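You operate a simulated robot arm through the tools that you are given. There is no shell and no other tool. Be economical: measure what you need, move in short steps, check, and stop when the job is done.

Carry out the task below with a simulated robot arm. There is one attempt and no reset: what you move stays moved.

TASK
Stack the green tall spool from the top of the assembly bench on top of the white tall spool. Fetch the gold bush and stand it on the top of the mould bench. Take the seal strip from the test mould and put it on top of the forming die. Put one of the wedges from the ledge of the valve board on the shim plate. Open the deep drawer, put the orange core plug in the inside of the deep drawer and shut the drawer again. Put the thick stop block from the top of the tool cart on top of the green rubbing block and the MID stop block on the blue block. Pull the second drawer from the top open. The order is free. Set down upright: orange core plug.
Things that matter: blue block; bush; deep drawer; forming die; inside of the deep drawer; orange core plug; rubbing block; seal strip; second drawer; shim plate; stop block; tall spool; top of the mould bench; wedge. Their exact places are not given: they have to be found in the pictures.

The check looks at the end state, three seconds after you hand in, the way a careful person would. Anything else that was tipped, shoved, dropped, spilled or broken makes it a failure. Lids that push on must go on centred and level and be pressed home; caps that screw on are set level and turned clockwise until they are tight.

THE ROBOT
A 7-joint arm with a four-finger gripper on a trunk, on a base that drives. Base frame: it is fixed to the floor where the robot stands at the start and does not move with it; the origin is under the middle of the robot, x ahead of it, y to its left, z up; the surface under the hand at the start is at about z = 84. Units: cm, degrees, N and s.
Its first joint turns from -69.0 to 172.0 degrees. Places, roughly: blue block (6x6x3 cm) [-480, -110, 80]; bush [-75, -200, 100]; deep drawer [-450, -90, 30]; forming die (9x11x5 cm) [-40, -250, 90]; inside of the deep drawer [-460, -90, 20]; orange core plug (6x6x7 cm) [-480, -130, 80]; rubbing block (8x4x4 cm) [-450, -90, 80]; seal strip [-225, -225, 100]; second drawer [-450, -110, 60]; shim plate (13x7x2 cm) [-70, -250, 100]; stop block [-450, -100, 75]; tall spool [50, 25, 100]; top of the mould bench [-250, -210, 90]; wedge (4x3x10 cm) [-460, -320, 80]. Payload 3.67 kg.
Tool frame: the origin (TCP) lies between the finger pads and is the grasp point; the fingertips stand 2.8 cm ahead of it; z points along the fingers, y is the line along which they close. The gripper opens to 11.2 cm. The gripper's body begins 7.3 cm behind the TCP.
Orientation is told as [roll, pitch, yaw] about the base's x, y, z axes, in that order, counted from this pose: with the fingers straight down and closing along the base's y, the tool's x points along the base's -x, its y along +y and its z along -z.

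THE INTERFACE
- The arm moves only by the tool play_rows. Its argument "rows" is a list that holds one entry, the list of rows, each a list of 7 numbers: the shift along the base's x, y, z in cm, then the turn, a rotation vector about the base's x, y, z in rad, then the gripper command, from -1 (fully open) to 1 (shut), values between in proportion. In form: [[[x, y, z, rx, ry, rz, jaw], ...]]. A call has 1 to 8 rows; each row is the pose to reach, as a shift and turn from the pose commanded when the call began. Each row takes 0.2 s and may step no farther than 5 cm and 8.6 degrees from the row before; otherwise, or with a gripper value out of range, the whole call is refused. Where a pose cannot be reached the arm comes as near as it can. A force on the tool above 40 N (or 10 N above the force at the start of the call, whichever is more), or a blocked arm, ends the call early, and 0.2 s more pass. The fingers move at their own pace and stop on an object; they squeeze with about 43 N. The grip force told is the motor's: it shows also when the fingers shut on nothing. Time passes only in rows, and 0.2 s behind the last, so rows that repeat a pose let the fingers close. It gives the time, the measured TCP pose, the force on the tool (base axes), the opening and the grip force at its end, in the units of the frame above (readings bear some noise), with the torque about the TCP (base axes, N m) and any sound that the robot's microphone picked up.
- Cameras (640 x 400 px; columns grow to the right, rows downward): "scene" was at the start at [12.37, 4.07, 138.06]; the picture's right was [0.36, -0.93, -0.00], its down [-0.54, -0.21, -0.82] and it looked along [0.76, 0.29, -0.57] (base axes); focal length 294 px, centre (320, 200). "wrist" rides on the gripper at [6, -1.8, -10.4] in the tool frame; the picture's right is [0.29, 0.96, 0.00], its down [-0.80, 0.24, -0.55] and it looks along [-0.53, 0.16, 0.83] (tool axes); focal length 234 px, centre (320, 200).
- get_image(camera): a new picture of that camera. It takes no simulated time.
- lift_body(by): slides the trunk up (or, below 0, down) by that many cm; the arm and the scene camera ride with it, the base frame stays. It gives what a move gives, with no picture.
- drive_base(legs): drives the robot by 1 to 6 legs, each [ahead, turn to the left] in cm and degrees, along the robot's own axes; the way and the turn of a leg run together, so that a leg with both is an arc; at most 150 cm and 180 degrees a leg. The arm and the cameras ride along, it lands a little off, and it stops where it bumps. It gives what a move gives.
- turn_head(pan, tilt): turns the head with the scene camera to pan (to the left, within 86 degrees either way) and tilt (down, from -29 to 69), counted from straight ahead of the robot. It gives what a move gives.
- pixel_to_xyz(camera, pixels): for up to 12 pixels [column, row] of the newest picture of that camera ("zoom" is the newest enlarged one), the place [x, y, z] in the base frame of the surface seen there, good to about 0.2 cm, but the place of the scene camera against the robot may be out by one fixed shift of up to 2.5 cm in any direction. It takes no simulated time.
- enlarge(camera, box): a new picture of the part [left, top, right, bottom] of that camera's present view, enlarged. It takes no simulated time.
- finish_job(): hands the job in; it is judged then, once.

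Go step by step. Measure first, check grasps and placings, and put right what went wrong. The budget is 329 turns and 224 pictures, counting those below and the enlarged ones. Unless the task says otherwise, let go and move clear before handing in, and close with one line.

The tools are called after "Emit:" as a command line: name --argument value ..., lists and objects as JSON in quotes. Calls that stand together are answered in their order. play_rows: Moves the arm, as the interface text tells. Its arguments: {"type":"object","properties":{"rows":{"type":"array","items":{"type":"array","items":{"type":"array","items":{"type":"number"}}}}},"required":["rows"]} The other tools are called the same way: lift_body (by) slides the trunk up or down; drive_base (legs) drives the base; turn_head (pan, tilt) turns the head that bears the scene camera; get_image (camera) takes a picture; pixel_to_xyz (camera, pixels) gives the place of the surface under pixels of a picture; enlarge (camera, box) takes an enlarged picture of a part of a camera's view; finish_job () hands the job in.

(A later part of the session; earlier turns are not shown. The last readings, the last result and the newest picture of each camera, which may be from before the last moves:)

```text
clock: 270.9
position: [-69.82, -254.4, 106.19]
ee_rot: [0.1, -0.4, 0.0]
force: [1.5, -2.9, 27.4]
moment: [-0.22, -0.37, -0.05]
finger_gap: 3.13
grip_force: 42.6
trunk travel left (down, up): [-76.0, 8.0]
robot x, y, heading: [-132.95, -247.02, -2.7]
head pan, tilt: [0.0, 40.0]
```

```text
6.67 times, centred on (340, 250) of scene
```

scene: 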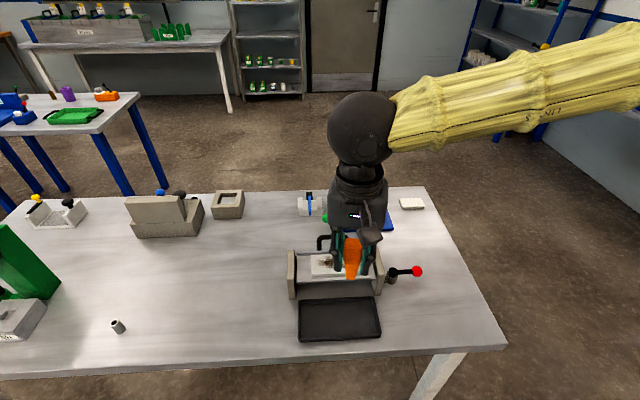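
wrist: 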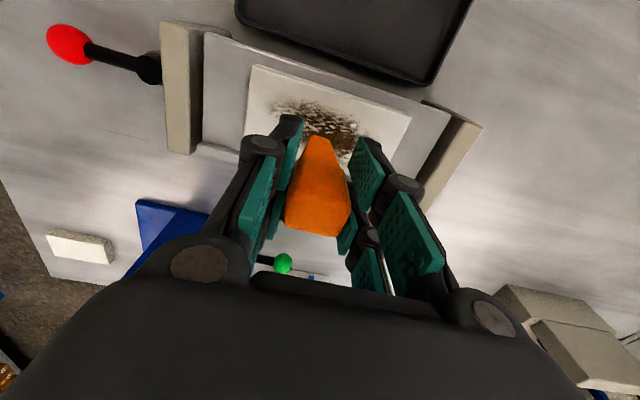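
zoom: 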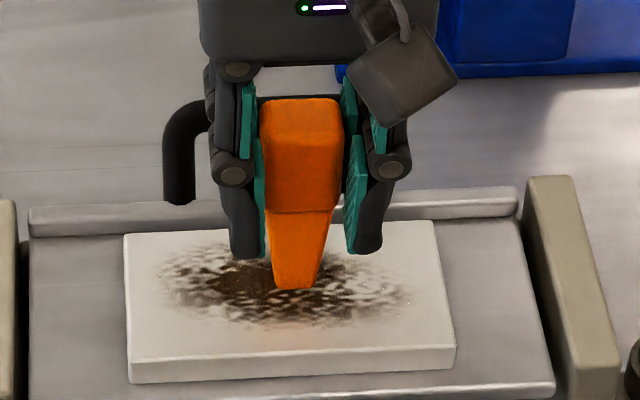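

Contact. I'll ease off, release and rise.

Emit:
play_rows --rows '[[[0, 0, 0.3, 0, 0, 0, 1], [0, 0, 0.3, 0, 0, 0, 0.35], [0, 0, 0.3, 0, 0, 0, 0.15], [0, 0, 0.3, 0, 0, 0, 0], [0, 0, 4, 0, 0, 0, 0], [0, 0, 8.5, 0, 0, 0, 0], [0, 0, 13, 0, 0, 0, 0]]]'

Emit:
enlarge --camera "scene" --box '[270, 180, 430, 300]'

```text
clock: 272.5
position: [-69.93, -254.48, 118.82]
ee_rot: [0.0, -0.2, -0.1]
force: [-0.7, 0.0, 0.0]
moment: [0.0, -0.01, 0.0]
finger_gap: 5.61
grip_force: 0.1
trunk travel left (down, up): [-76.0, 8.0]
robot x, y, heading: [-133.14, -246.64, -3.2]
head pan, tilt: [0.0, 40.0]
```

```text
3.33 times, centred on (350, 240) of scene
```

zoom: 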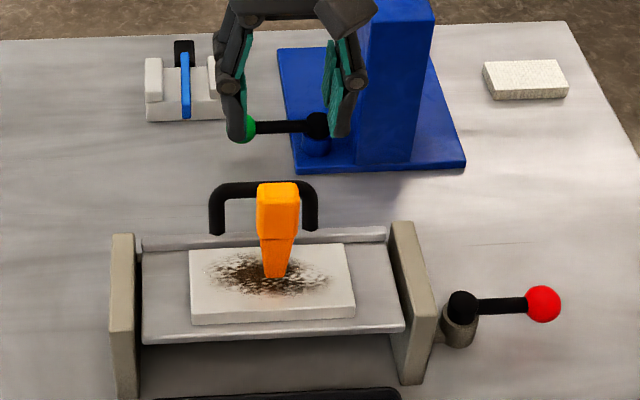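

The wedge stands on the plate. I'll retract and drive the southern route to the tool cart.

Emit:
play_rows --rows '[[[-4.5, 0.5, 1, 0, 0, 0, 0], [-9, 1, 2, 0, 0, 0, 0], [-13.5, 1.5, 2, 0, 0, 0, 0], [-17, 2, 2, 0, 0, 0, 0]]]'

Emit:
drive_base --legs '[[-15, 0], [0, -89], [118, 0], [0, -88]]'

```text
clock: 273.5
position: [-86.93, -252.52, 120.88]
ee_rot: [0.0, -0.2, 0.0]
force: [-0.1, 0.5, 0.6]
moment: [-0.02, -0.04, -0.02]
finger_gap: 5.6
grip_force: 0.1
trunk travel left (down, up): [-76.0, 8.0]
robot x, y, heading: [-132.77, -246.39, -2.8]
head pan, tilt: [0.0, 40.0]
```

```text
clock: 288.0
position: [-199.47, -358.2, 120.87]
ee_rot: [0.0, -0.2, -178.8]
force: [0.7, 0.7, -0.2]
moment: [0.0, 0.02, -0.01]
finger_gap: 5.62
grip_force: 0.1
trunk travel left (down, up): [-76.0, 8.0]
robot x, y, heading: [-153.17, -363.09, 178.2]
head pan, tilt: [0.0, 40.0]
```

Emit:
drive_base --legs '[[0, 3], [150, 0], [65, 0], [0, -86], [120, 0]]'

Emit:
turn_head --pan 20 --tilt 25

Emit:
get_image --camera "scene"

```text
clock: 308.3
position: [-379.88, -201.66, 120.93]
ee_rot: [0.0, -0.3, 97.6]
force: [0.4, 0.6, -0.2]
moment: [-0.03, -0.01, 0.01]
finger_gap: 5.59
grip_force: 0.1
trunk travel left (down, up): [-76.0, 8.0]
robot x, y, heading: [-379.94, -247.9, 94.6]
head pan, tilt: [0.0, 40.0]
```

```text
clock: 309.1
position: [-379.83, -201.68, 120.95]
ee_rot: [0.0, -0.2, 97.6]
force: [0.6, 0.7, -0.6]
moment: [-0.03, 0.01, 0.01]
finger_gap: 5.6
grip_force: 0.2
trunk travel left (down, up): [-76.0, 8.0]
robot x, y, heading: [-379.65, -248.04, 94.5]
head pan, tilt: [20.0, 25.0]
```

```text
120 pictures are left
```

scene: 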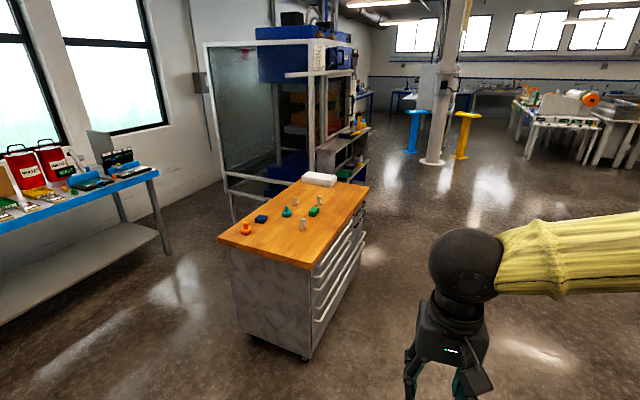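

Emit:
enlarge --camera "scene" --box '[210, 160, 390, 290]'

Emit:
pixel_to_xyz --camera "scene" --pixels '[[219, 238], [305, 267], [368, 185], [310, 358], [345, 250], [320, 180], [246, 228], [261, 218], [287, 212], [303, 222], [314, 211], [320, 200]]'

```text
3.08 times, centred on (300, 225) of scene
```

zoom: 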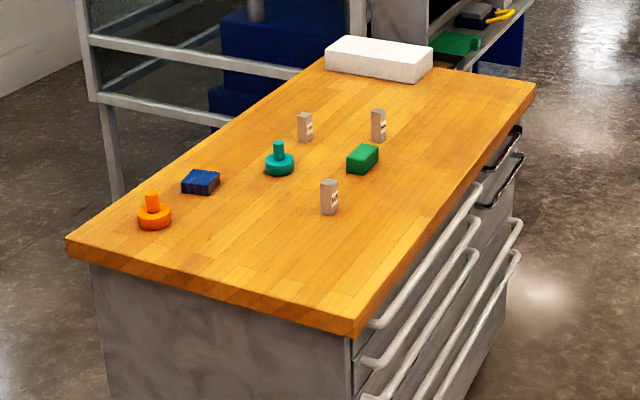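

```text
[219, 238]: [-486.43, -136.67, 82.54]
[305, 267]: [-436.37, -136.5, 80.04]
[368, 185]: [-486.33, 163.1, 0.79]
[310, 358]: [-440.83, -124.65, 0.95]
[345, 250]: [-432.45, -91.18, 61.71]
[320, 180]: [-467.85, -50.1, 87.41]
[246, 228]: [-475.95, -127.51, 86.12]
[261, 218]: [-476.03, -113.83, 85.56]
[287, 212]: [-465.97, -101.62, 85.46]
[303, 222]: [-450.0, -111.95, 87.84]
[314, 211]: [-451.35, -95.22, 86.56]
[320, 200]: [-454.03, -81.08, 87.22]
```

The tool cart is clear: orange plug (-476,-127.5), blue block (-476,-114), green rubbing block (-451,-95) and three stop blocks. I'll drive to its drawer side.

Emit:
drive_base --legs '[[143, 1], [0, 84]]'

Emit:
turn_head --pan 5 --tilt 45

Emit:
get_image --camera "scene"

Emit:
get_image --camera "wrist"

```text
clock: 319.9
position: [-439.25, -100.27, 121.02]
ee_rot: [0.0, -0.1, -178.0]
force: [0.5, -0.2, 0.4]
moment: [-0.03, -0.03, 0.0]
finger_gap: 5.6
grip_force: 0.0
trunk travel left (down, up): [-76.0, 8.0]
robot x, y, heading: [-393.08, -104.64, 178.8]
head pan, tilt: [20.0, 25.0]
```

```text
clock: 320.7
position: [-439.32, -100.36, 120.93]
ee_rot: [0.1, -0.2, -178.0]
force: [0.1, -0.6, -0.4]
moment: [0.03, 0.01, 0.01]
finger_gap: 5.62
grip_force: 0.1
trunk travel left (down, up): [-76.0, 8.0]
robot x, y, heading: [-393.22, -104.66, 179.0]
head pan, tilt: [5.0, 45.0]
```

```text
118 pictures are left
```

scene: 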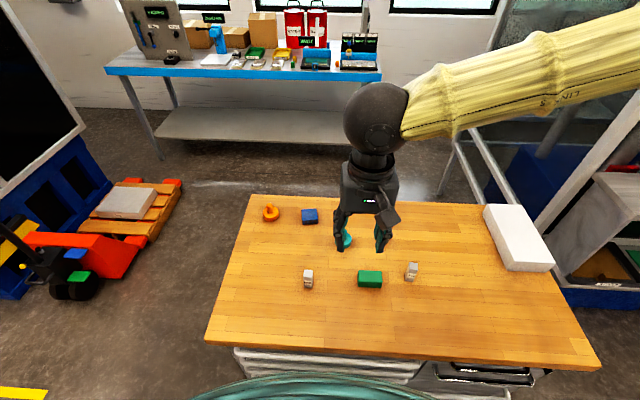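

```text
117 pictures are left
```

wrist: 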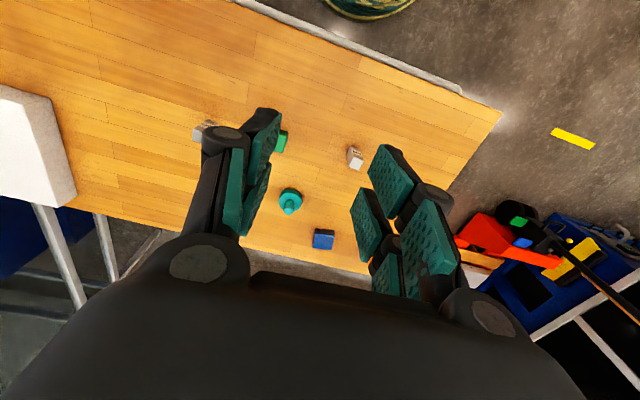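

Now I'll read the labels on the stop blocks.

Emit:
enlarge --camera "scene" --box '[290, 255, 330, 295]'

Emit:
enlarge --camera "scene" --box '[395, 250, 435, 290]'

Emit:
enlarge --camera "scene" --box '[320, 195, 420, 265]'

```text
10.00 times, centred on (310, 275) of scene
```

zoom: 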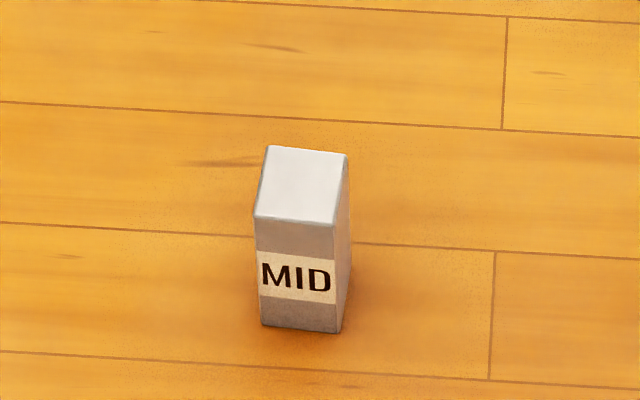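

```text
10.00 times, centred on (415, 270) of scene
```

zoom: 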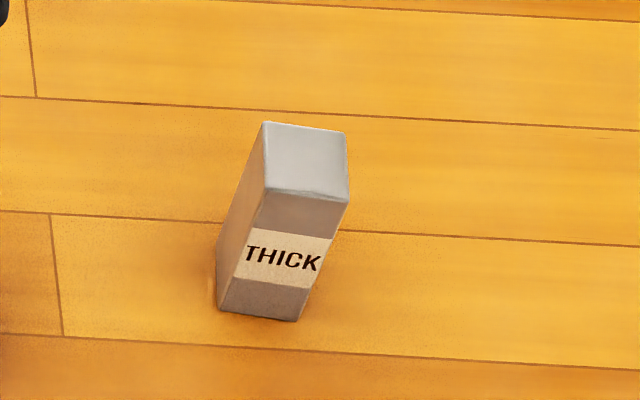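

```text
5.71 times, centred on (370, 230) of scene
```

zoom: 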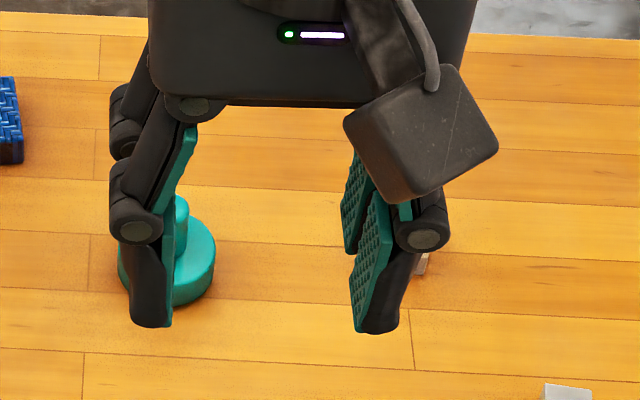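

MID is at (-450,-112) and THICK at (-454,-81). I'll lower the trunk and go to THICK.

Emit:
lift_body --by -18

Emit:
play_rows --rows '[[[-1, 4.5, 0, 0, 0, 0, 0], [-2, 9, 0, 0, 0, -0.035, 0], [-3, 13.5, 0, 0, 0, -0.035, 0], [-4, 17, 0, 0, 0, -0.035, 0]]]'

Emit:
get_image --camera "wrist"

```text
clock: 322.7
position: [-439.41, -100.22, 102.99]
ee_rot: [0.0, -0.2, -177.9]
force: [-0.5, -1.1, -0.5]
moment: [0.04, 0.0, 0.0]
finger_gap: 5.61
grip_force: 0.1
trunk travel left (down, up): [-58.0, 26.0]
robot x, y, heading: [-393.38, -104.48, 179.1]
head pan, tilt: [5.0, 45.0]
```

```text
clock: 323.7
position: [-443.48, -83.58, 103.1]
ee_rot: [0.1, -0.1, -180.0]
force: [0.3, 0.3, -1.0]
moment: [0.01, 0.04, 0.0]
finger_gap: 5.6
grip_force: 0.1
trunk travel left (down, up): [-58.0, 26.0]
robot x, y, heading: [-393.17, -104.68, 178.9]
head pan, tilt: [5.0, 45.0]
```

```text
113 pictures are left
```

wrist: 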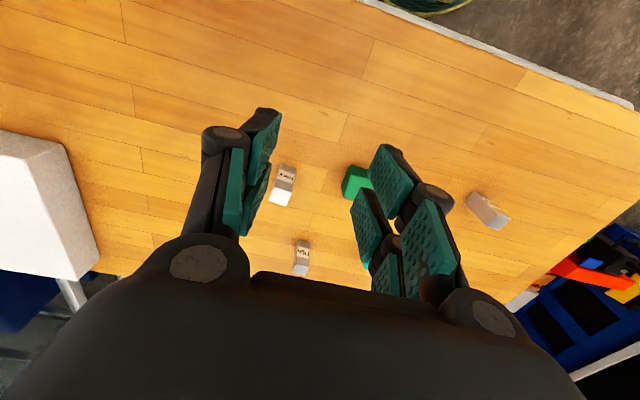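

Emit:
enlarge --camera "wrist" --box '[250, 150, 390, 240]'

Emit:
pixel_to_xyz --camera "wrist" --pixels '[[280, 196], [274, 190], [290, 194], [287, 202], [271, 202], [285, 175], [352, 175], [346, 194], [360, 195], [364, 172], [320, 160]]'

```text
4.44 times, centred on (320, 195) of wrist
```

zoom: 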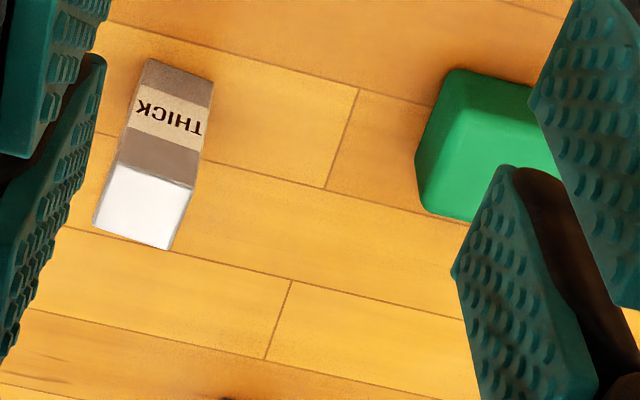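

```text
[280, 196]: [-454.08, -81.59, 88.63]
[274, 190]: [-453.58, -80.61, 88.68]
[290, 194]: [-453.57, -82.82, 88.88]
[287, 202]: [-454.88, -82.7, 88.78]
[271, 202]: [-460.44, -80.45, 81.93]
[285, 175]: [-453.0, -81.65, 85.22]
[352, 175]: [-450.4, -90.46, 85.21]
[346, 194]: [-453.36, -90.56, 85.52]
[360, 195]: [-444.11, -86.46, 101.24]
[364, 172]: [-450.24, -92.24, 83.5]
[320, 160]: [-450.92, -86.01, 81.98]
```

THICK's centre is (-454.1,-81.7) and its top is at 88.8. I'll descend and grip.

Emit:
play_rows --rows '[[[-4, 0.7, 0, 0, 0, 0, 0], [-8, 1.4, -1, 0, 0, 0, 0], [-10.6, 1.9, -4, 0, 0, 0, 0], [-10.6, 1.9, -8.5, 0, 0, 0, 0], [-10.6, 1.9, -13, 0, 0, 0, 0], [-10.6, 1.9, -16.6, 0, 0, 0, 0]]]'

Emit:
get_image --camera "wrist"

```text
clock: 325.1
position: [-454.09, -81.3, 86.31]
ee_rot: [0.1, -0.2, 180.0]
force: [-0.6, 0.7, 0.7]
moment: [-0.01, -0.02, -0.02]
finger_gap: 5.59
grip_force: 0.0
trunk travel left (down, up): [-58.0, 26.0]
robot x, y, heading: [-393.05, -104.63, 178.9]
head pan, tilt: [5.0, 45.0]
```

```text
111 pictures are left
```

wrist: 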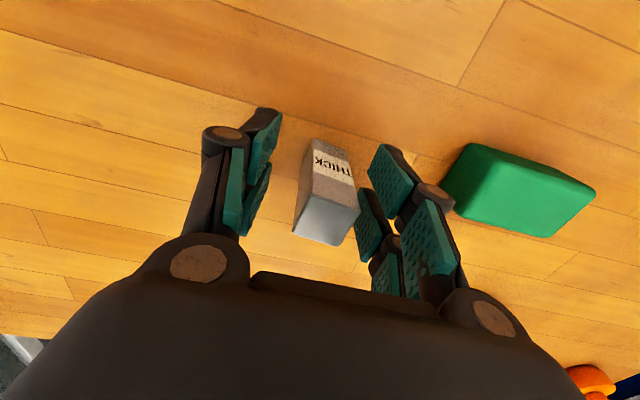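

Emit:
pixel_to_xyz --camera "wrist" --pixels '[[450, 205], [545, 232], [590, 195], [475, 150], [510, 190], [460, 180], [570, 210]]'

Emit:
play_rows --rows '[[[0, -0.4, 0, 0, 0, 0, 0], [0, -0.4, 0, 0, 0, 0, 0.5], [0, -0.4, 0, 0, 0, 0, 1], [0, -0.4, 0, 0, 0, 0, 1], [0, -0.4, 3, 0, 0, 0, 1], [0, -0.4, 7, 0, 0, 0, 1]]]'

Emit:
get_image --camera "wrist"

```text
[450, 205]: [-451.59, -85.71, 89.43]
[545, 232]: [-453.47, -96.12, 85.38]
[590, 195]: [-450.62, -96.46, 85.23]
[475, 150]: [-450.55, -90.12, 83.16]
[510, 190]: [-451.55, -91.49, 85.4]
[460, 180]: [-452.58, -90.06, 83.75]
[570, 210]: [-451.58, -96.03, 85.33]
```

```text
clock: 326.5
position: [-453.89, -81.7, 93.2]
ee_rot: [0.0, -0.2, -180.0]
force: [0.0, 0.1, -2.4]
moment: [0.0, 0.01, 0.04]
finger_gap: 2.37
grip_force: 42.5
trunk travel left (down, up): [-58.0, 26.0]
robot x, y, heading: [-393.06, -105.02, 179.0]
head pan, tilt: [5.0, 45.0]
```

```text
110 pictures are left
```

wrist: 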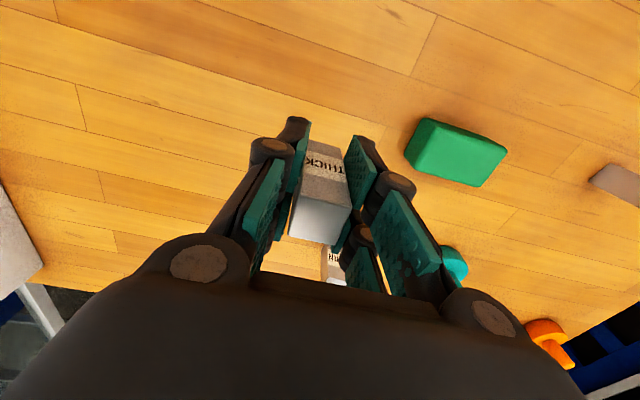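

Emit:
pixel_to_xyz --camera "wrist" --pixels '[[412, 163], [476, 184], [505, 152], [440, 130], [458, 158], [425, 122]]'

Emit:
enlarge --camera "wrist" --box '[390, 100, 530, 200]'

```text
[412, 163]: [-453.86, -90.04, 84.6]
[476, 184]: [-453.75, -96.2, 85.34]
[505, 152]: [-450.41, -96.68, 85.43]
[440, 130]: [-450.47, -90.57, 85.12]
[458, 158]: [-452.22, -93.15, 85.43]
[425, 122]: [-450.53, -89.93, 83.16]
```

```text
4.00 times, centred on (460, 150) of wrist
```

zoom: 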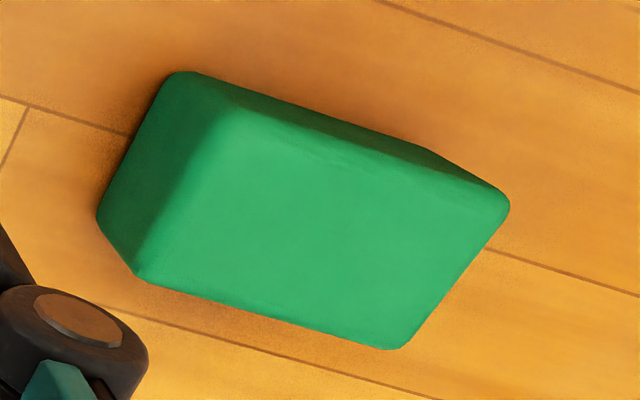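

The green block's top centre is (-452.15,-93.6) at z 85.4. I'll move over it and lower.

Emit:
play_rows --rows '[[[0.6, -4, 1, 0, 0, 0, 1], [1.2, -8, 1, 0, 0, 0, 1], [1.8, -11.9, 1, 0, 0, 0, 1], [1.8, -11.9, -1, 0, 0, 0, 1], [1.8, -11.9, -2.3, 0, 0, 0, 1], [1.8, -11.9, -2.8, 0, 0, 0, 1], [1.8, -11.9, -3.1, 0, 0, 0, 1]]]'

Emit:
enlarge --camera "scene" --box '[310, 220, 430, 310]'

```text
clock: 328.1
position: [-452.21, -93.65, 90.12]
ee_rot: [0.1, -0.2, 180.0]
force: [-0.4, -0.7, -1.4]
moment: [-0.01, -0.01, 0.02]
finger_gap: 2.36
grip_force: 43.1
trunk travel left (down, up): [-58.0, 26.0]
robot x, y, heading: [-393.23, -104.35, 179.1]
head pan, tilt: [5.0, 45.0]
```

```text
4.44 times, centred on (370, 265) of scene
```

zoom: 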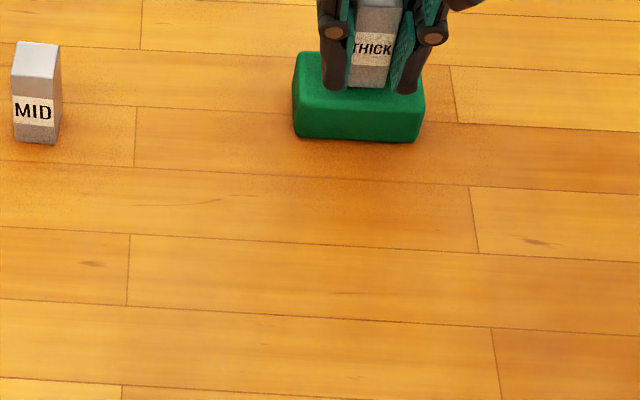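

Emit:
play_rows --rows '[[[0, 0, -0.2, 0, 0, 0, 1], [0, 0, -0.35, 0, 0, 0, 1], [0, 0, -0.5, 0, 0, 0, 1], [0, 0, -0.65, 0, 0, 0, 1]]]'

```text
clock: 329.1
position: [-452.11, -93.64, 89.91]
ee_rot: [0.0, -0.5, 180.0]
force: [-2.0, 2.8, 33.0]
moment: [0.12, 0.13, -0.02]
finger_gap: 2.39
grip_force: 42.6
trunk travel left (down, up): [-58.0, 26.0]
robot x, y, heading: [-393.24, -104.54, 178.8]
head pan, tilt: [5.0, 45.0]
```

Emit:
play_rows --rows '[[[0, 0, 0.4, 0, 0, 0, 1], [0, 0, 0.4, 0, 0, 0, 0.5], [0, 0, 0.4, 0, 0, 0, 0.2], [0, 0, 0.4, 0, 0, 0, 0], [0, 0, 4, 0, 0, 0, 0], [0, 0, 8, 0, 0, 0, 0], [0, 0, 12, 0, 0, 0, 0]]]'

Emit:
get_image --camera "wrist"

Emit:
enlarge --camera "scene" --box '[290, 200, 430, 300]'

```text
clock: 330.7
position: [-452.29, -93.75, 101.6]
ee_rot: [0.0, -0.2, 180.1]
force: [-0.1, -0.1, 0.4]
moment: [0.03, -0.01, -0.01]
finger_gap: 5.62
grip_force: 0.0
trunk travel left (down, up): [-58.0, 26.0]
robot x, y, heading: [-392.98, -104.38, 179.0]
head pan, tilt: [5.0, 45.0]
```

```text
107 pictures are left
```

wrist: 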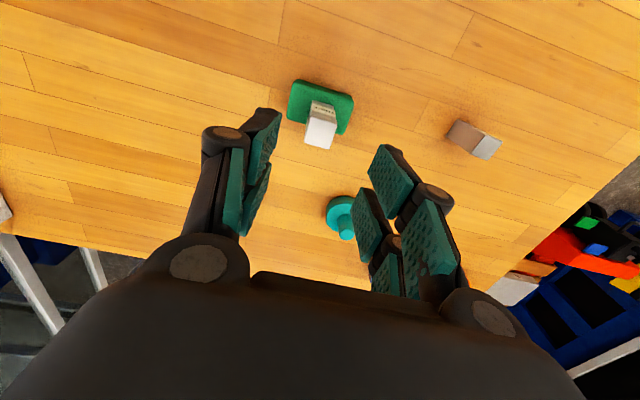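

```text
4.00 times, centred on (360, 250) of scene
```

zoom: 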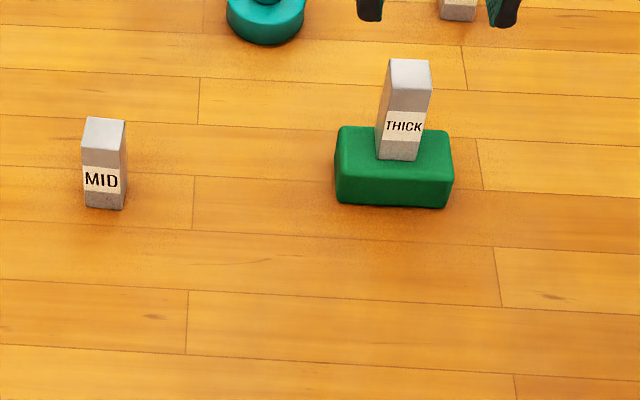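

THICK stands on the green block. Next is MID at wrist (475,140).

Emit:
pixel_to_xyz --camera "wrist" --pixels '[[486, 148], [480, 142], [492, 150], [462, 132]]'

Emit:
play_rows --rows '[[[1, -4, 0, 0, 0, 0, 0], [2, -8, 0, 0, 0, 0, 0], [4, -12, 0, 0, 0, 0, 0], [6, -15, 0, 0, 0, 0, 0]]]'

Emit:
get_image --camera "wrist"

```text
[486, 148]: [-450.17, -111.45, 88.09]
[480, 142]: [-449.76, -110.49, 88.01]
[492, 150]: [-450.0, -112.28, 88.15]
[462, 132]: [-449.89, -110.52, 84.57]
```

```text
clock: 331.7
position: [-446.08, -108.61, 101.53]
ee_rot: [0.0, -0.2, 179.9]
force: [-0.7, -0.2, -0.8]
moment: [0.03, 0.0, -0.02]
finger_gap: 5.59
grip_force: 0.1
trunk travel left (down, up): [-58.0, 26.0]
robot x, y, heading: [-393.16, -104.81, 178.8]
head pan, tilt: [5.0, 45.0]
```

```text
105 pictures are left
```

wrist: 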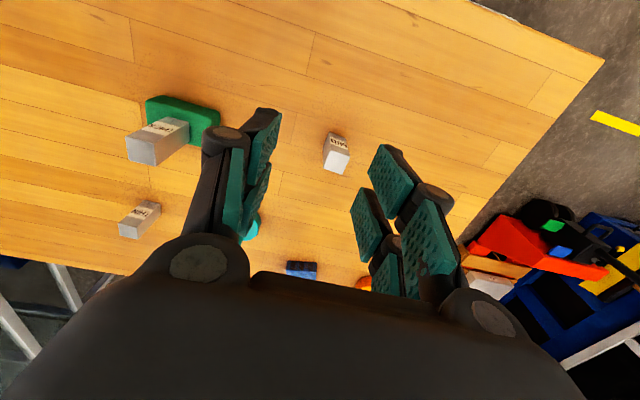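

Emit:
pixel_to_xyz --camera "wrist" --pixels '[[337, 162], [325, 163], [338, 173], [348, 158], [333, 150]]'

```text
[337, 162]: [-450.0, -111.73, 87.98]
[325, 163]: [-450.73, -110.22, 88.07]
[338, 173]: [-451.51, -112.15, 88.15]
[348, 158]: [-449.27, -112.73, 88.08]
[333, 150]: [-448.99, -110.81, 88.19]
```

Emit:
play_rows --rows '[[[-2, -1.5, -3, 0, 0, 0, 0], [-4.1, -2.9, -6, 0, 0, 0, 0], [-4.1, -2.9, -10.5, 0, 0, 0, 0], [-4.1, -2.9, -15.2, 0, 0, 0, 0], [-4.1, -2.9, -15.2, 0, 0, 0, 0]]]'

Emit:
get_image --camera "wrist"

```text
clock: 332.9
position: [-450.15, -111.7, 86.26]
ee_rot: [0.1, -0.3, 180.0]
force: [-0.1, 0.5, 0.8]
moment: [-0.01, 0.03, 0.0]
finger_gap: 5.6
grip_force: 0.0
trunk travel left (down, up): [-58.0, 26.0]
robot x, y, heading: [-392.98, -104.49, 179.1]
head pan, tilt: [5.0, 45.0]
```

```text
104 pictures are left
```

wrist: 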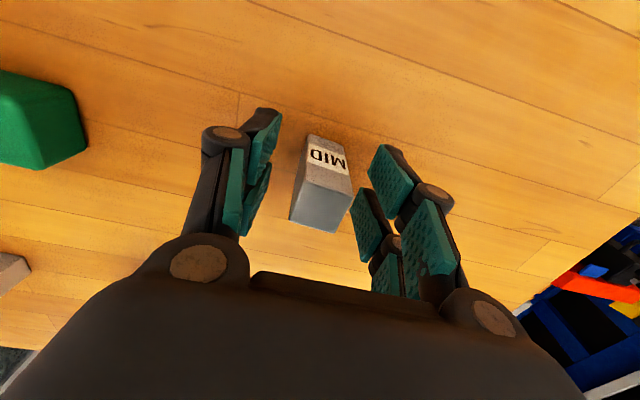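

Emit:
play_rows --rows '[[[0, 0, 0, 0, 0, 0, 0.5], [0, 0, 0, 0, 0, 0, 1], [0, 0, 0, 0, 0, 0, 1], [0, 0, 4, 0, 0, 0, 1], [0, 0, 8.5, 0, 0, 0, 1], [-4, 0, 11, 0, 0, 0, 1], [-8, 0, 12, 0, 0, 0, 1]]]'

Emit:
get_image --camera "wrist"

```text
clock: 334.5
position: [-458.09, -111.52, 98.42]
ee_rot: [0.0, -0.1, 180.0]
force: [-0.6, -0.2, -1.6]
moment: [-0.01, 0.01, 0.01]
finger_gap: 2.38
grip_force: 42.7
trunk travel left (down, up): [-58.0, 26.0]
robot x, y, heading: [-392.81, -104.51, 178.9]
head pan, tilt: [5.0, 45.0]
```

```text
103 pictures are left
```

wrist: 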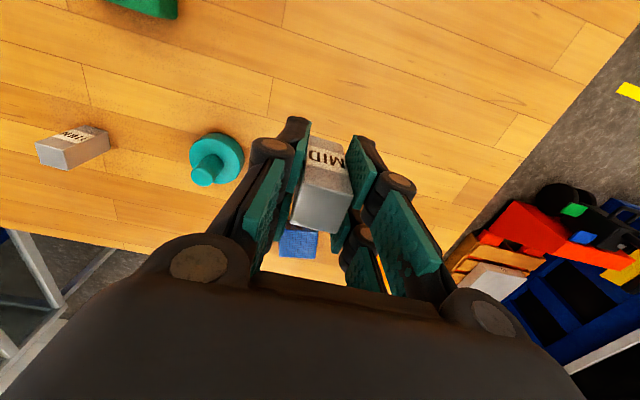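

Emit:
enlarge --camera "scene" --box '[250, 190, 350, 240]'

Emit:
pixel_to_xyz --camera "wrist" --pixels '[[282, 232], [316, 235], [314, 256], [280, 254], [298, 245]]'

```text
6.40 times, centred on (300, 215) of scene
```

zoom: 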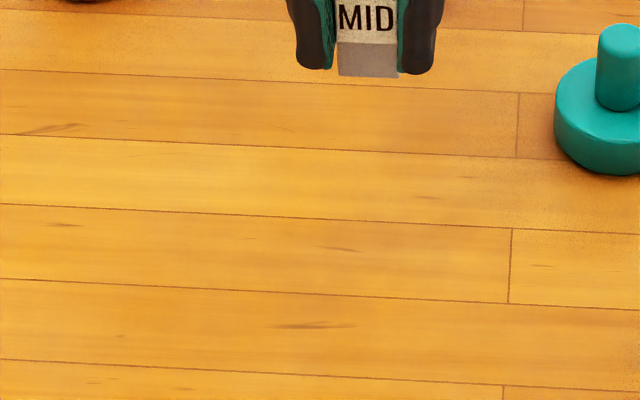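

```text
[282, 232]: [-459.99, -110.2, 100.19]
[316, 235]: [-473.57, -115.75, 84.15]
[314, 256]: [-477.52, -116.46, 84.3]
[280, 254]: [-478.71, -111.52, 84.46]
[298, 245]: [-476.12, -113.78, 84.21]
```

Emit:
get_image --camera "scene"

```text
101 pictures are left
```

scene: 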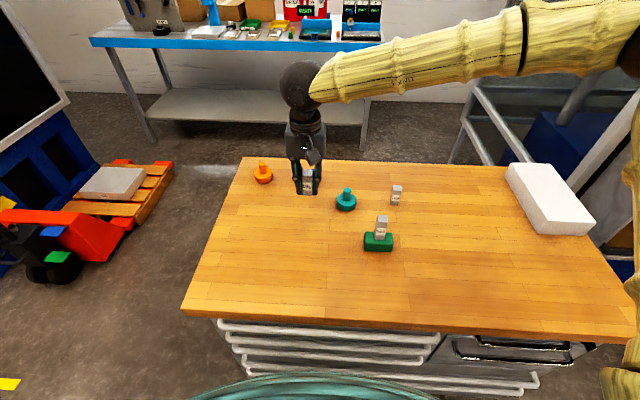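

Emit:
play_rows --rows '[[[0, -4, 0, 0, 0, 0, 1], [0, -8, 0, 0, 0, 0, 1], [0, -12, 0, 0, 0, 0, 1]]]'

Emit:
get_image --camera "wrist"

Emit:
enlarge --camera "scene" --box '[230, 140, 370, 220]'

```text
clock: 335.3
position: [-458.12, -123.92, 98.01]
ee_rot: [-0.1, -0.2, 180.0]
force: [-0.2, -0.8, -2.5]
moment: [0.07, -0.01, 0.03]
finger_gap: 2.36
grip_force: 43.0
trunk travel left (down, up): [-58.0, 26.0]
robot x, y, heading: [-393.23, -104.44, 178.8]
head pan, tilt: [5.0, 45.0]
```

```text
100 pictures are left
```

wrist: 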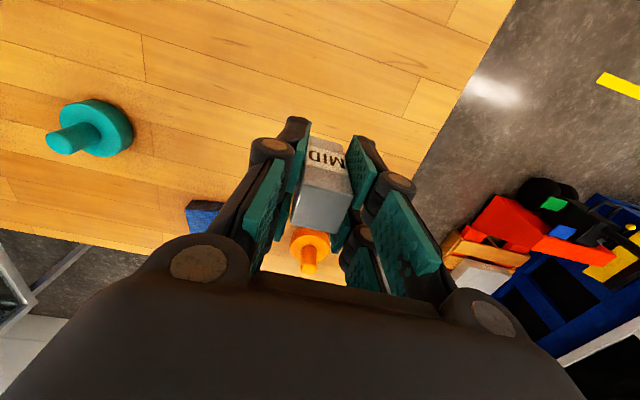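

```text
4.57 times, centred on (300, 180) of scene
```

zoom: 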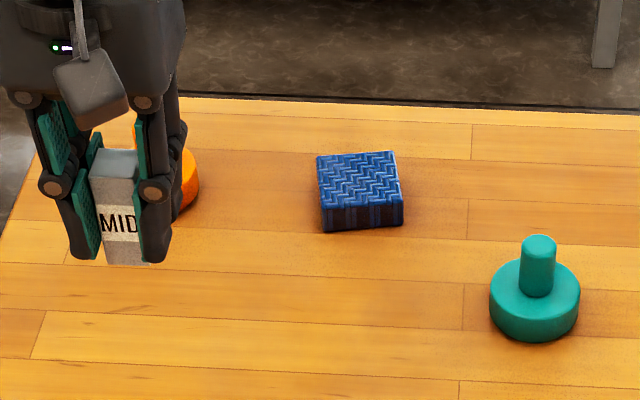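

Emit:
pixel_to_xyz --camera "zoom" --pixels '[[320, 159], [395, 154], [402, 197], [324, 205], [360, 180], [535, 290], [538, 240]]'

Emit:
pixel_to_xyz --camera "wrist" --pixels '[[190, 205], [200, 220], [85, 115], [65, 140]]'

```text
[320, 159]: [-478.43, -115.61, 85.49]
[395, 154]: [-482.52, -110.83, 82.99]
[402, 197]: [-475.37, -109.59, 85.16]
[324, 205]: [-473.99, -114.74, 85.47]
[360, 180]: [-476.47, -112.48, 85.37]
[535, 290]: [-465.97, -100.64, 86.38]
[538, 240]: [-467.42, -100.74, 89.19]
```

```text
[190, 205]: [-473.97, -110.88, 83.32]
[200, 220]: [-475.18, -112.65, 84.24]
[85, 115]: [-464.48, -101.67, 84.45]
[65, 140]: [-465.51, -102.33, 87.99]
```

The scene shift appears fixed in base axes at (+0.9,-0.9,-1.1), so the blue block's centre is about (-475.9,-113.5) with its top at 84.3. I'll move MID over it.

Emit:
play_rows --rows '[[[-3.5, 2, 0, 0, 0, 0, 1], [-7, 4, 0, 0, 0, 0, 1], [-10.5, 6, 0, 0, 0, 0, 1], [-14, 8.2, -1, 0, 0, 0, 1], [-17.8, 10.4, -2, 0, 0, 0, 1], [-17.8, 10.4, -6, 0, 0, 0, 1], [-17.8, 10.4, -8, 0, 0, 0, 1]]]'

Emit:
enlarge --camera "scene" --box '[230, 140, 370, 220]'

Emit:
get_image --camera "wrist"

```text
clock: 336.9
position: [-476.15, -113.21, 90.44]
ee_rot: [0.0, -0.2, 180.0]
force: [0.1, -0.4, -2.3]
moment: [-0.01, -0.02, 0.01]
finger_gap: 2.36
grip_force: 42.5
trunk travel left (down, up): [-58.0, 26.0]
robot x, y, heading: [-393.48, -104.7, 179.1]
head pan, tilt: [5.0, 45.0]
```

```text
4.57 times, centred on (300, 180) of scene
```

zoom: 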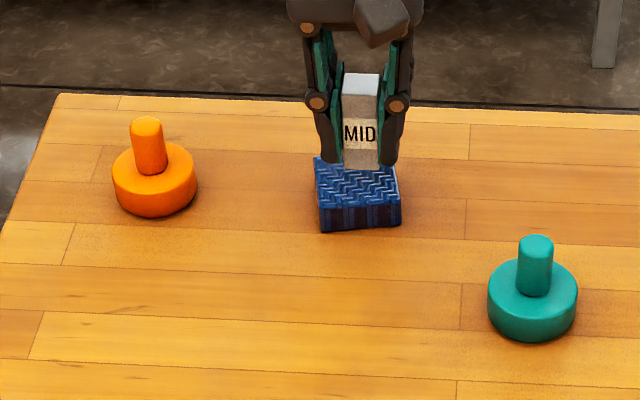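

```text
97 pictures are left
```

wrist: 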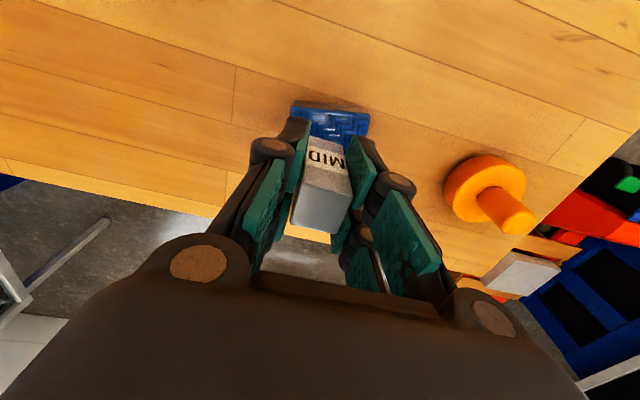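

Alignment is good. I'll lower to contact.

Emit:
play_rows --rows '[[[0.3, -0.1, -0.8, 0, 0, 0, 1], [0.3, -0.1, -1.3, 0, 0, 0, 1], [0.3, -0.1, -1.6, 0, 0, 0, 1], [0.3, -0.1, -1.8, 0, 0, 0, 1], [0.3, -0.1, -2.0, 0, 0, 0, 1], [0.3, -0.1, -2.2, 0, 0, 0, 1]]]'

```text
clock: 338.3
position: [-475.69, -113.3, 88.64]
ee_rot: [0.2, -0.5, 179.9]
force: [-5.2, 3.3, 38.0]
moment: [0.09, 0.2, 0.02]
finger_gap: 2.39
grip_force: 43.0
trunk travel left (down, up): [-58.0, 26.0]
robot x, y, heading: [-393.62, -104.59, 178.9]
head pan, tilt: [5.0, 45.0]
```

Emit:
play_rows --rows '[[[0, 0, 0.4, 0, 0, 0, 1], [0, 0, 0.4, 0, 0, 0, 0.5], [0, 0, 0.4, 0, 0, 0, 0.2], [0, 0, 0.4, 0, 0, 0, 0], [0, 0, 4, 0, 0, 0, 0], [0, 0, 8, 0, 0, 0, 0], [0, 0, 12, 0, 0, 0, 0]]]'

Emit:
enlarge --camera "scene" --box '[230, 120, 420, 260]'

Emit:
get_image --camera "wrist"

```text
clock: 339.9
position: [-475.79, -113.47, 100.61]
ee_rot: [0.0, -0.2, 180.0]
force: [0.6, -0.4, -0.4]
moment: [0.03, 0.01, -0.03]
finger_gap: 5.61
grip_force: 0.1
trunk travel left (down, up): [-58.0, 26.0]
robot x, y, heading: [-393.53, -104.65, 178.9]
head pan, tilt: [5.0, 45.0]
```

```text
2.86 times, centred on (325, 190) of scene
```

zoom: 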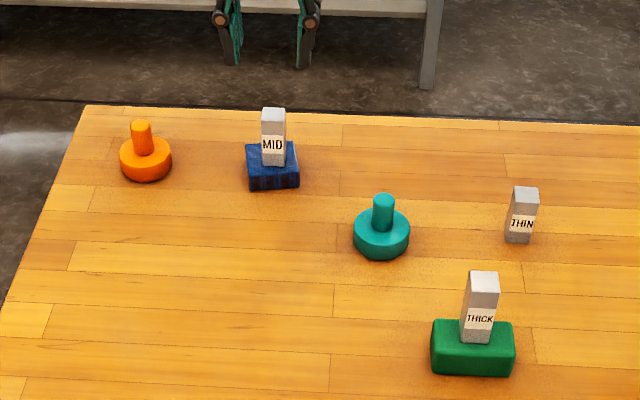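

```text
95 pictures are left
```

wrist: 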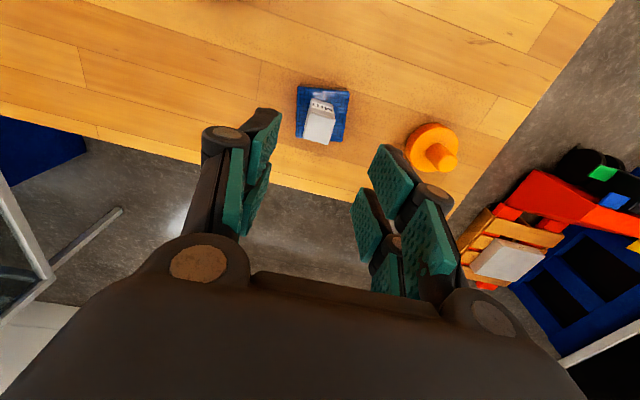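

Both stacks look right. I'll retract, back the robot up and inspect the drawer fronts.

Emit:
play_rows --rows '[[[4.5, 0.5, 2, 0, 0, 0, 0], [9, 1, 4, 0, 0, 0, 0], [13.5, 1.5, 4, 0, 0, 0, 0], [18, 2, 4, 0, 0, 0, 0], [22.5, 2.5, 4, 0, 0, 0, 0], [27, 3, 4, 0, 0, 0, 0], [31.5, 3.5, 4, 0, 0, 0, 0], [36, 4, 4, 0, 0, 0, 0]]]'

Emit:
drive_base --legs '[[-48, 0]]'

Emit:
lift_body --by -25

Emit:
turn_head --pan 0 --tilt 40

Emit:
get_image --camera "scene"

```text
clock: 341.7
position: [-439.95, -109.35, 104.14]
ee_rot: [0.0, -0.2, 180.0]
force: [-0.8, -0.7, 0.8]
moment: [0.03, 0.02, 0.0]
finger_gap: 5.59
grip_force: 0.1
trunk travel left (down, up): [-58.0, 26.0]
robot x, y, heading: [-393.33, -104.85, 178.7]
head pan, tilt: [5.0, 45.0]
```

```text
clock: 344.6
position: [-391.17, -110.15, 104.01]
ee_rot: [0.0, -0.2, 179.8]
force: [0.4, -0.7, -0.1]
moment: [0.02, 0.02, 0.01]
finger_gap: 5.59
grip_force: 0.0
trunk travel left (down, up): [-58.0, 26.0]
robot x, y, heading: [-344.31, -105.99, 178.8]
head pan, tilt: [5.0, 45.0]
```

```text
clock: 347.1
position: [-391.27, -110.18, 79.06]
ee_rot: [0.0, -0.1, 179.9]
force: [-0.2, -0.2, -0.7]
moment: [-0.01, 0.01, -0.03]
finger_gap: 5.62
grip_force: 0.2
trunk travel left (down, up): [-33.0, 51.0]
robot x, y, heading: [-344.64, -105.75, 178.9]
head pan, tilt: [5.0, 45.0]
```

```text
clock: 347.8
position: [-391.2, -110.22, 79.1]
ee_rot: [0.1, -0.2, 179.7]
force: [0.2, 0.3, 1.0]
moment: [-0.01, -0.02, 0.01]
finger_gap: 5.61
grip_force: 0.1
trunk travel left (down, up): [-33.0, 51.0]
robot x, y, heading: [-344.38, -105.9, 178.9]
head pan, tilt: [0.0, 40.0]
```

```text
94 pictures are left
```

scene: 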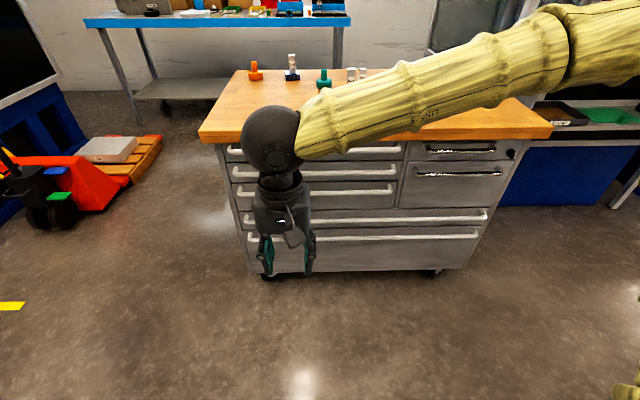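

Emit:
pixel_to_xyz --camera "scene" --pixels '[[240, 152], [350, 173], [240, 173], [350, 192], [400, 218], [400, 238], [480, 236], [330, 238], [465, 262], [400, 258], [460, 174], [470, 210]]'

Emit:
enlarge --camera "scene" --box '[210, 120, 530, 290]'

```text
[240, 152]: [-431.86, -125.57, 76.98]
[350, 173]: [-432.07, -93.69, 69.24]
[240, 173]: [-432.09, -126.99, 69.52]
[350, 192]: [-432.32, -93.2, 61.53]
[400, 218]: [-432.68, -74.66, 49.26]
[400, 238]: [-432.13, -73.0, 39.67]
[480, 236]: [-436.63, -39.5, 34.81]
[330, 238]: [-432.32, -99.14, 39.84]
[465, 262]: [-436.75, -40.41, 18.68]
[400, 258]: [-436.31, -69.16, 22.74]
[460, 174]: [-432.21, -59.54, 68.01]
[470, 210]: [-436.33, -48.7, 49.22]
```

```text
2.00 times, centred on (370, 205) of scene
```

zoom: 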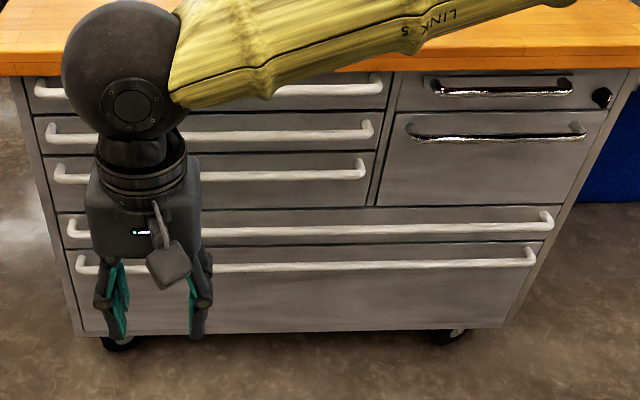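

Emit:
pixel_to_xyz --camera "zoom" --pixels '[[300, 112], [300, 118], [300, 148], [300, 155], [300, 204], [300, 212], [300, 238], [300, 247], [300, 325], [300, 76], [300, 88], [270, 100]]'

Emit:
enlarge --camera "scene" --box '[290, 130, 430, 240]'

```text
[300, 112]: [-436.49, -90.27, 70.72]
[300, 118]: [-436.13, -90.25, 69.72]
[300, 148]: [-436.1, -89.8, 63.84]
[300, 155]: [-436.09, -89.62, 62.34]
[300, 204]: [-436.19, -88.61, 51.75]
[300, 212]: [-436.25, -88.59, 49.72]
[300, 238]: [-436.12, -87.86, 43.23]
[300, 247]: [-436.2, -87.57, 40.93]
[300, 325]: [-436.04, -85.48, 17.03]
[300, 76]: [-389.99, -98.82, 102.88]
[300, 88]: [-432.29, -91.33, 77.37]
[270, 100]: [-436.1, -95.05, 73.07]
```

```text
3.64 times, centred on (360, 185) of scene
```

zoom: 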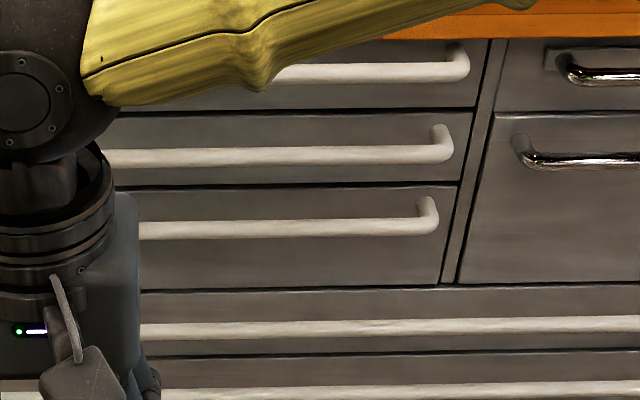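

Deep drawer: bottom handle bar at x -432, z≈38.6, spanning y -135 to -43. I'll back up a bit, lower the trunk and turn the tool horizontal to grip the bar.

Emit:
drive_base --legs '[[-15, 0]]'

Emit:
lift_body --by -32

Emit:
play_rows --rows '[[[-4.5, 2, 0, 0, 0, 0, 0], [-9, 4, 0, 0, 0, 0, 0], [-13.5, 6, 0, 0, 0, 0, 0], [-18, 8, 0, 0, 0, 0, 0], [-22.5, 10, 0, 0, 0, 0, 0], [-25, 12, 0, 0, 0, 0, 0]]]'

```text
clock: 349.2
position: [-376.07, -110.67, 79.11]
ee_rot: [0.0, -0.2, 179.8]
force: [-0.2, 0.7, -0.1]
moment: [0.01, 0.0, 0.0]
finger_gap: 5.6
grip_force: 0.1
trunk travel left (down, up): [-33.0, 51.0]
robot x, y, heading: [-329.27, -106.02, 178.7]
head pan, tilt: [0.0, 40.0]
```

```text
clock: 352.4
position: [-375.92, -110.62, 47.04]
ee_rot: [0.0, -0.2, 179.9]
force: [-0.9, 0.3, 0.8]
moment: [0.03, 0.02, -0.01]
finger_gap: 5.6
grip_force: 0.0
trunk travel left (down, up): [-1.0, 83.0]
robot x, y, heading: [-329.11, -105.92, 179.0]
head pan, tilt: [0.0, 40.0]
```

```text
clock: 353.8
position: [-401.12, -98.32, 47.04]
ee_rot: [0.1, -0.3, 180.0]
force: [0.0, 0.1, 0.7]
moment: [0.02, -0.02, -0.03]
finger_gap: 5.59
grip_force: 0.0
trunk travel left (down, up): [-1.0, 83.0]
robot x, y, heading: [-329.52, -106.32, 178.9]
head pan, tilt: [0.0, 40.0]
```

Now I'll try turning the tool towards horizontal with a vertical close axis.

Emit:
play_rows --rows '[[[0, 0, 0, 0.084, 0.084, 0.084, 0], [0, 0, 0, 0.168, 0.168, 0.168, 0], [0, 0, 0, 0.252, 0.252, 0.252, 0], [0, 0, 0, 0.336, 0.336, 0.336, 0], [0, 0, 0, 0.42, 0.42, 0.42, 0], [0, 0, 0, 0.504, 0.504, 0.504, 0], [0, 0, 0, 0.588, 0.588, 0.588, 0], [0, 0, 0, 0.672, 0.672, 0.672, 0]]]'

```text
clock: 355.6
position: [-401.09, -98.54, 47.04]
ee_rot: [-50.8, -19.5, -129.0]
force: [0.5, 0.6, 0.4]
moment: [-0.03, 0.02, 0.01]
finger_gap: 5.58
grip_force: 0.0
trunk travel left (down, up): [-1.0, 83.0]
robot x, y, heading: [-329.13, -106.09, 178.9]
head pan, tilt: [0.0, 40.0]
```

Emit:
play_rows --rows '[[[0, 0, 0, 0.077, 0.077, 0.077, 0], [0, 0, 0, 0.154, 0.154, 0.154, 0], [0, 0, 0, 0.231, 0.231, 0.231, 0], [0, 0, 0, 0.308, 0.308, 0.308, 0], [0, 0, 0, 0.385, 0.385, 0.385, 0], [0, 0, 0, 0.462, 0.462, 0.462, 0], [0, 0, 0, 0.537, 0.537, 0.537, 0]]]'

Emit:
get_image --camera "wrist"

Emit:
get_image --camera "scene"

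```text
clock: 357.2
position: [-401.29, -97.94, 47.96]
ee_rot: [-90.3, -1.6, -90.4]
force: [-0.4, -0.3, -0.1]
moment: [0.01, -0.01, -0.03]
finger_gap: 5.6
grip_force: 0.1
trunk travel left (down, up): [-1.0, 83.0]
robot x, y, heading: [-328.74, -106.31, 178.8]
head pan, tilt: [0.0, 40.0]
```

```text
91 pictures are left
```

wrist: 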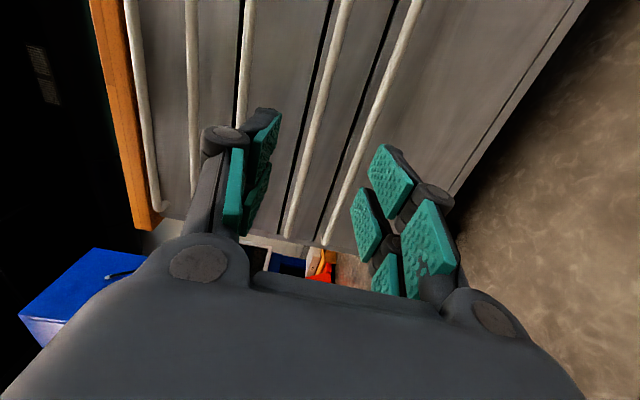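

```text
90 pictures are left
```

scene: 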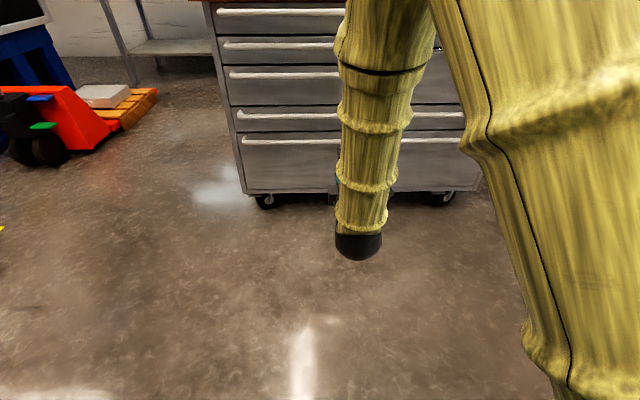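

The tool is horizontal. The deep-drawer bar is the rightmost in the wrist picture, at (385,100). I'll measure it.

Emit:
pixel_to_xyz --camera "wrist" --pixels '[[383, 100], [405, 40], [345, 195], [325, 100], [450, 60], [500, 60]]'

```text
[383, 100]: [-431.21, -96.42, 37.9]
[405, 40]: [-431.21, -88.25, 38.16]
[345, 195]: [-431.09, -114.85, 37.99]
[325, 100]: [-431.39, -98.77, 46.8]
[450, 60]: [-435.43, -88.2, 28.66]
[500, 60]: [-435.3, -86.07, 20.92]
```

Emit:
play_rows --rows '[[[0, 2, -3, 0, 0, 0, 0], [0, 4, -6, 0, 0, 0, 0], [0, 6, -8, 0, 0, 0, 0], [-4, 7.5, -9.9, 0, 0, 0, 0], [-8.5, 7.5, -9.9, 0, 0, 0, 0], [-13, 7.5, -9.9, 0, 0, 0, 0], [-17.5, 7.5, -9.9, 0, 0, 0, 0]]]'

Emit:
get_image --camera "wrist"

```text
clock: 358.8
position: [-418.57, -90.36, 37.3]
ee_rot: [-89.8, -0.2, -90.3]
force: [-0.1, -0.7, 0.6]
moment: [0.0, -0.03, -0.03]
finger_gap: 5.63
grip_force: 0.0
trunk travel left (down, up): [-1.0, 83.0]
robot x, y, heading: [-328.95, -106.28, 178.7]
head pan, tilt: [0.0, 40.0]
```

```text
89 pictures are left
```

wrist: 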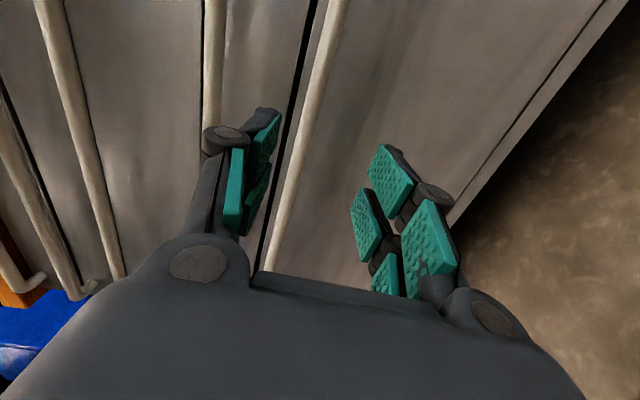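

Emit:
play_rows --rows '[[[-4, 0, 0.7, 0, 0, 0, 0], [-8, 0, 0.7, 0, 0, 0, 0], [-12.4, 0, 0.7, 0, 0, 0, 0]]]'

Emit:
get_image --camera "wrist"

```text
clock: 359.6
position: [-431.1, -90.86, 37.88]
ee_rot: [-90.0, 0.0, -89.8]
force: [-1.1, -0.6, 0.5]
moment: [-0.02, -0.06, -0.01]
finger_gap: 5.57
grip_force: 0.1
trunk travel left (down, up): [-1.0, 83.0]
robot x, y, heading: [-328.9, -106.09, 178.7]
head pan, tilt: [0.0, 40.0]
```

```text
88 pictures are left
```

wrist: 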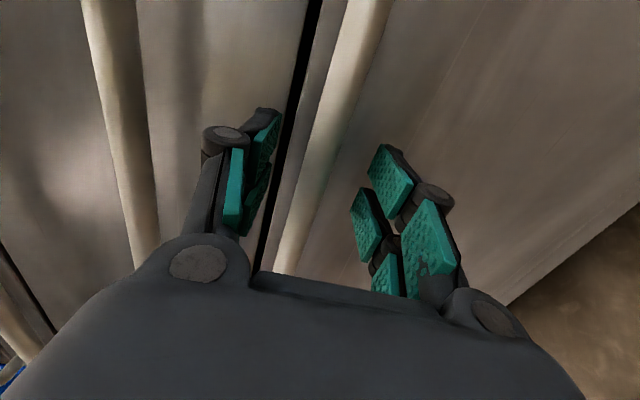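

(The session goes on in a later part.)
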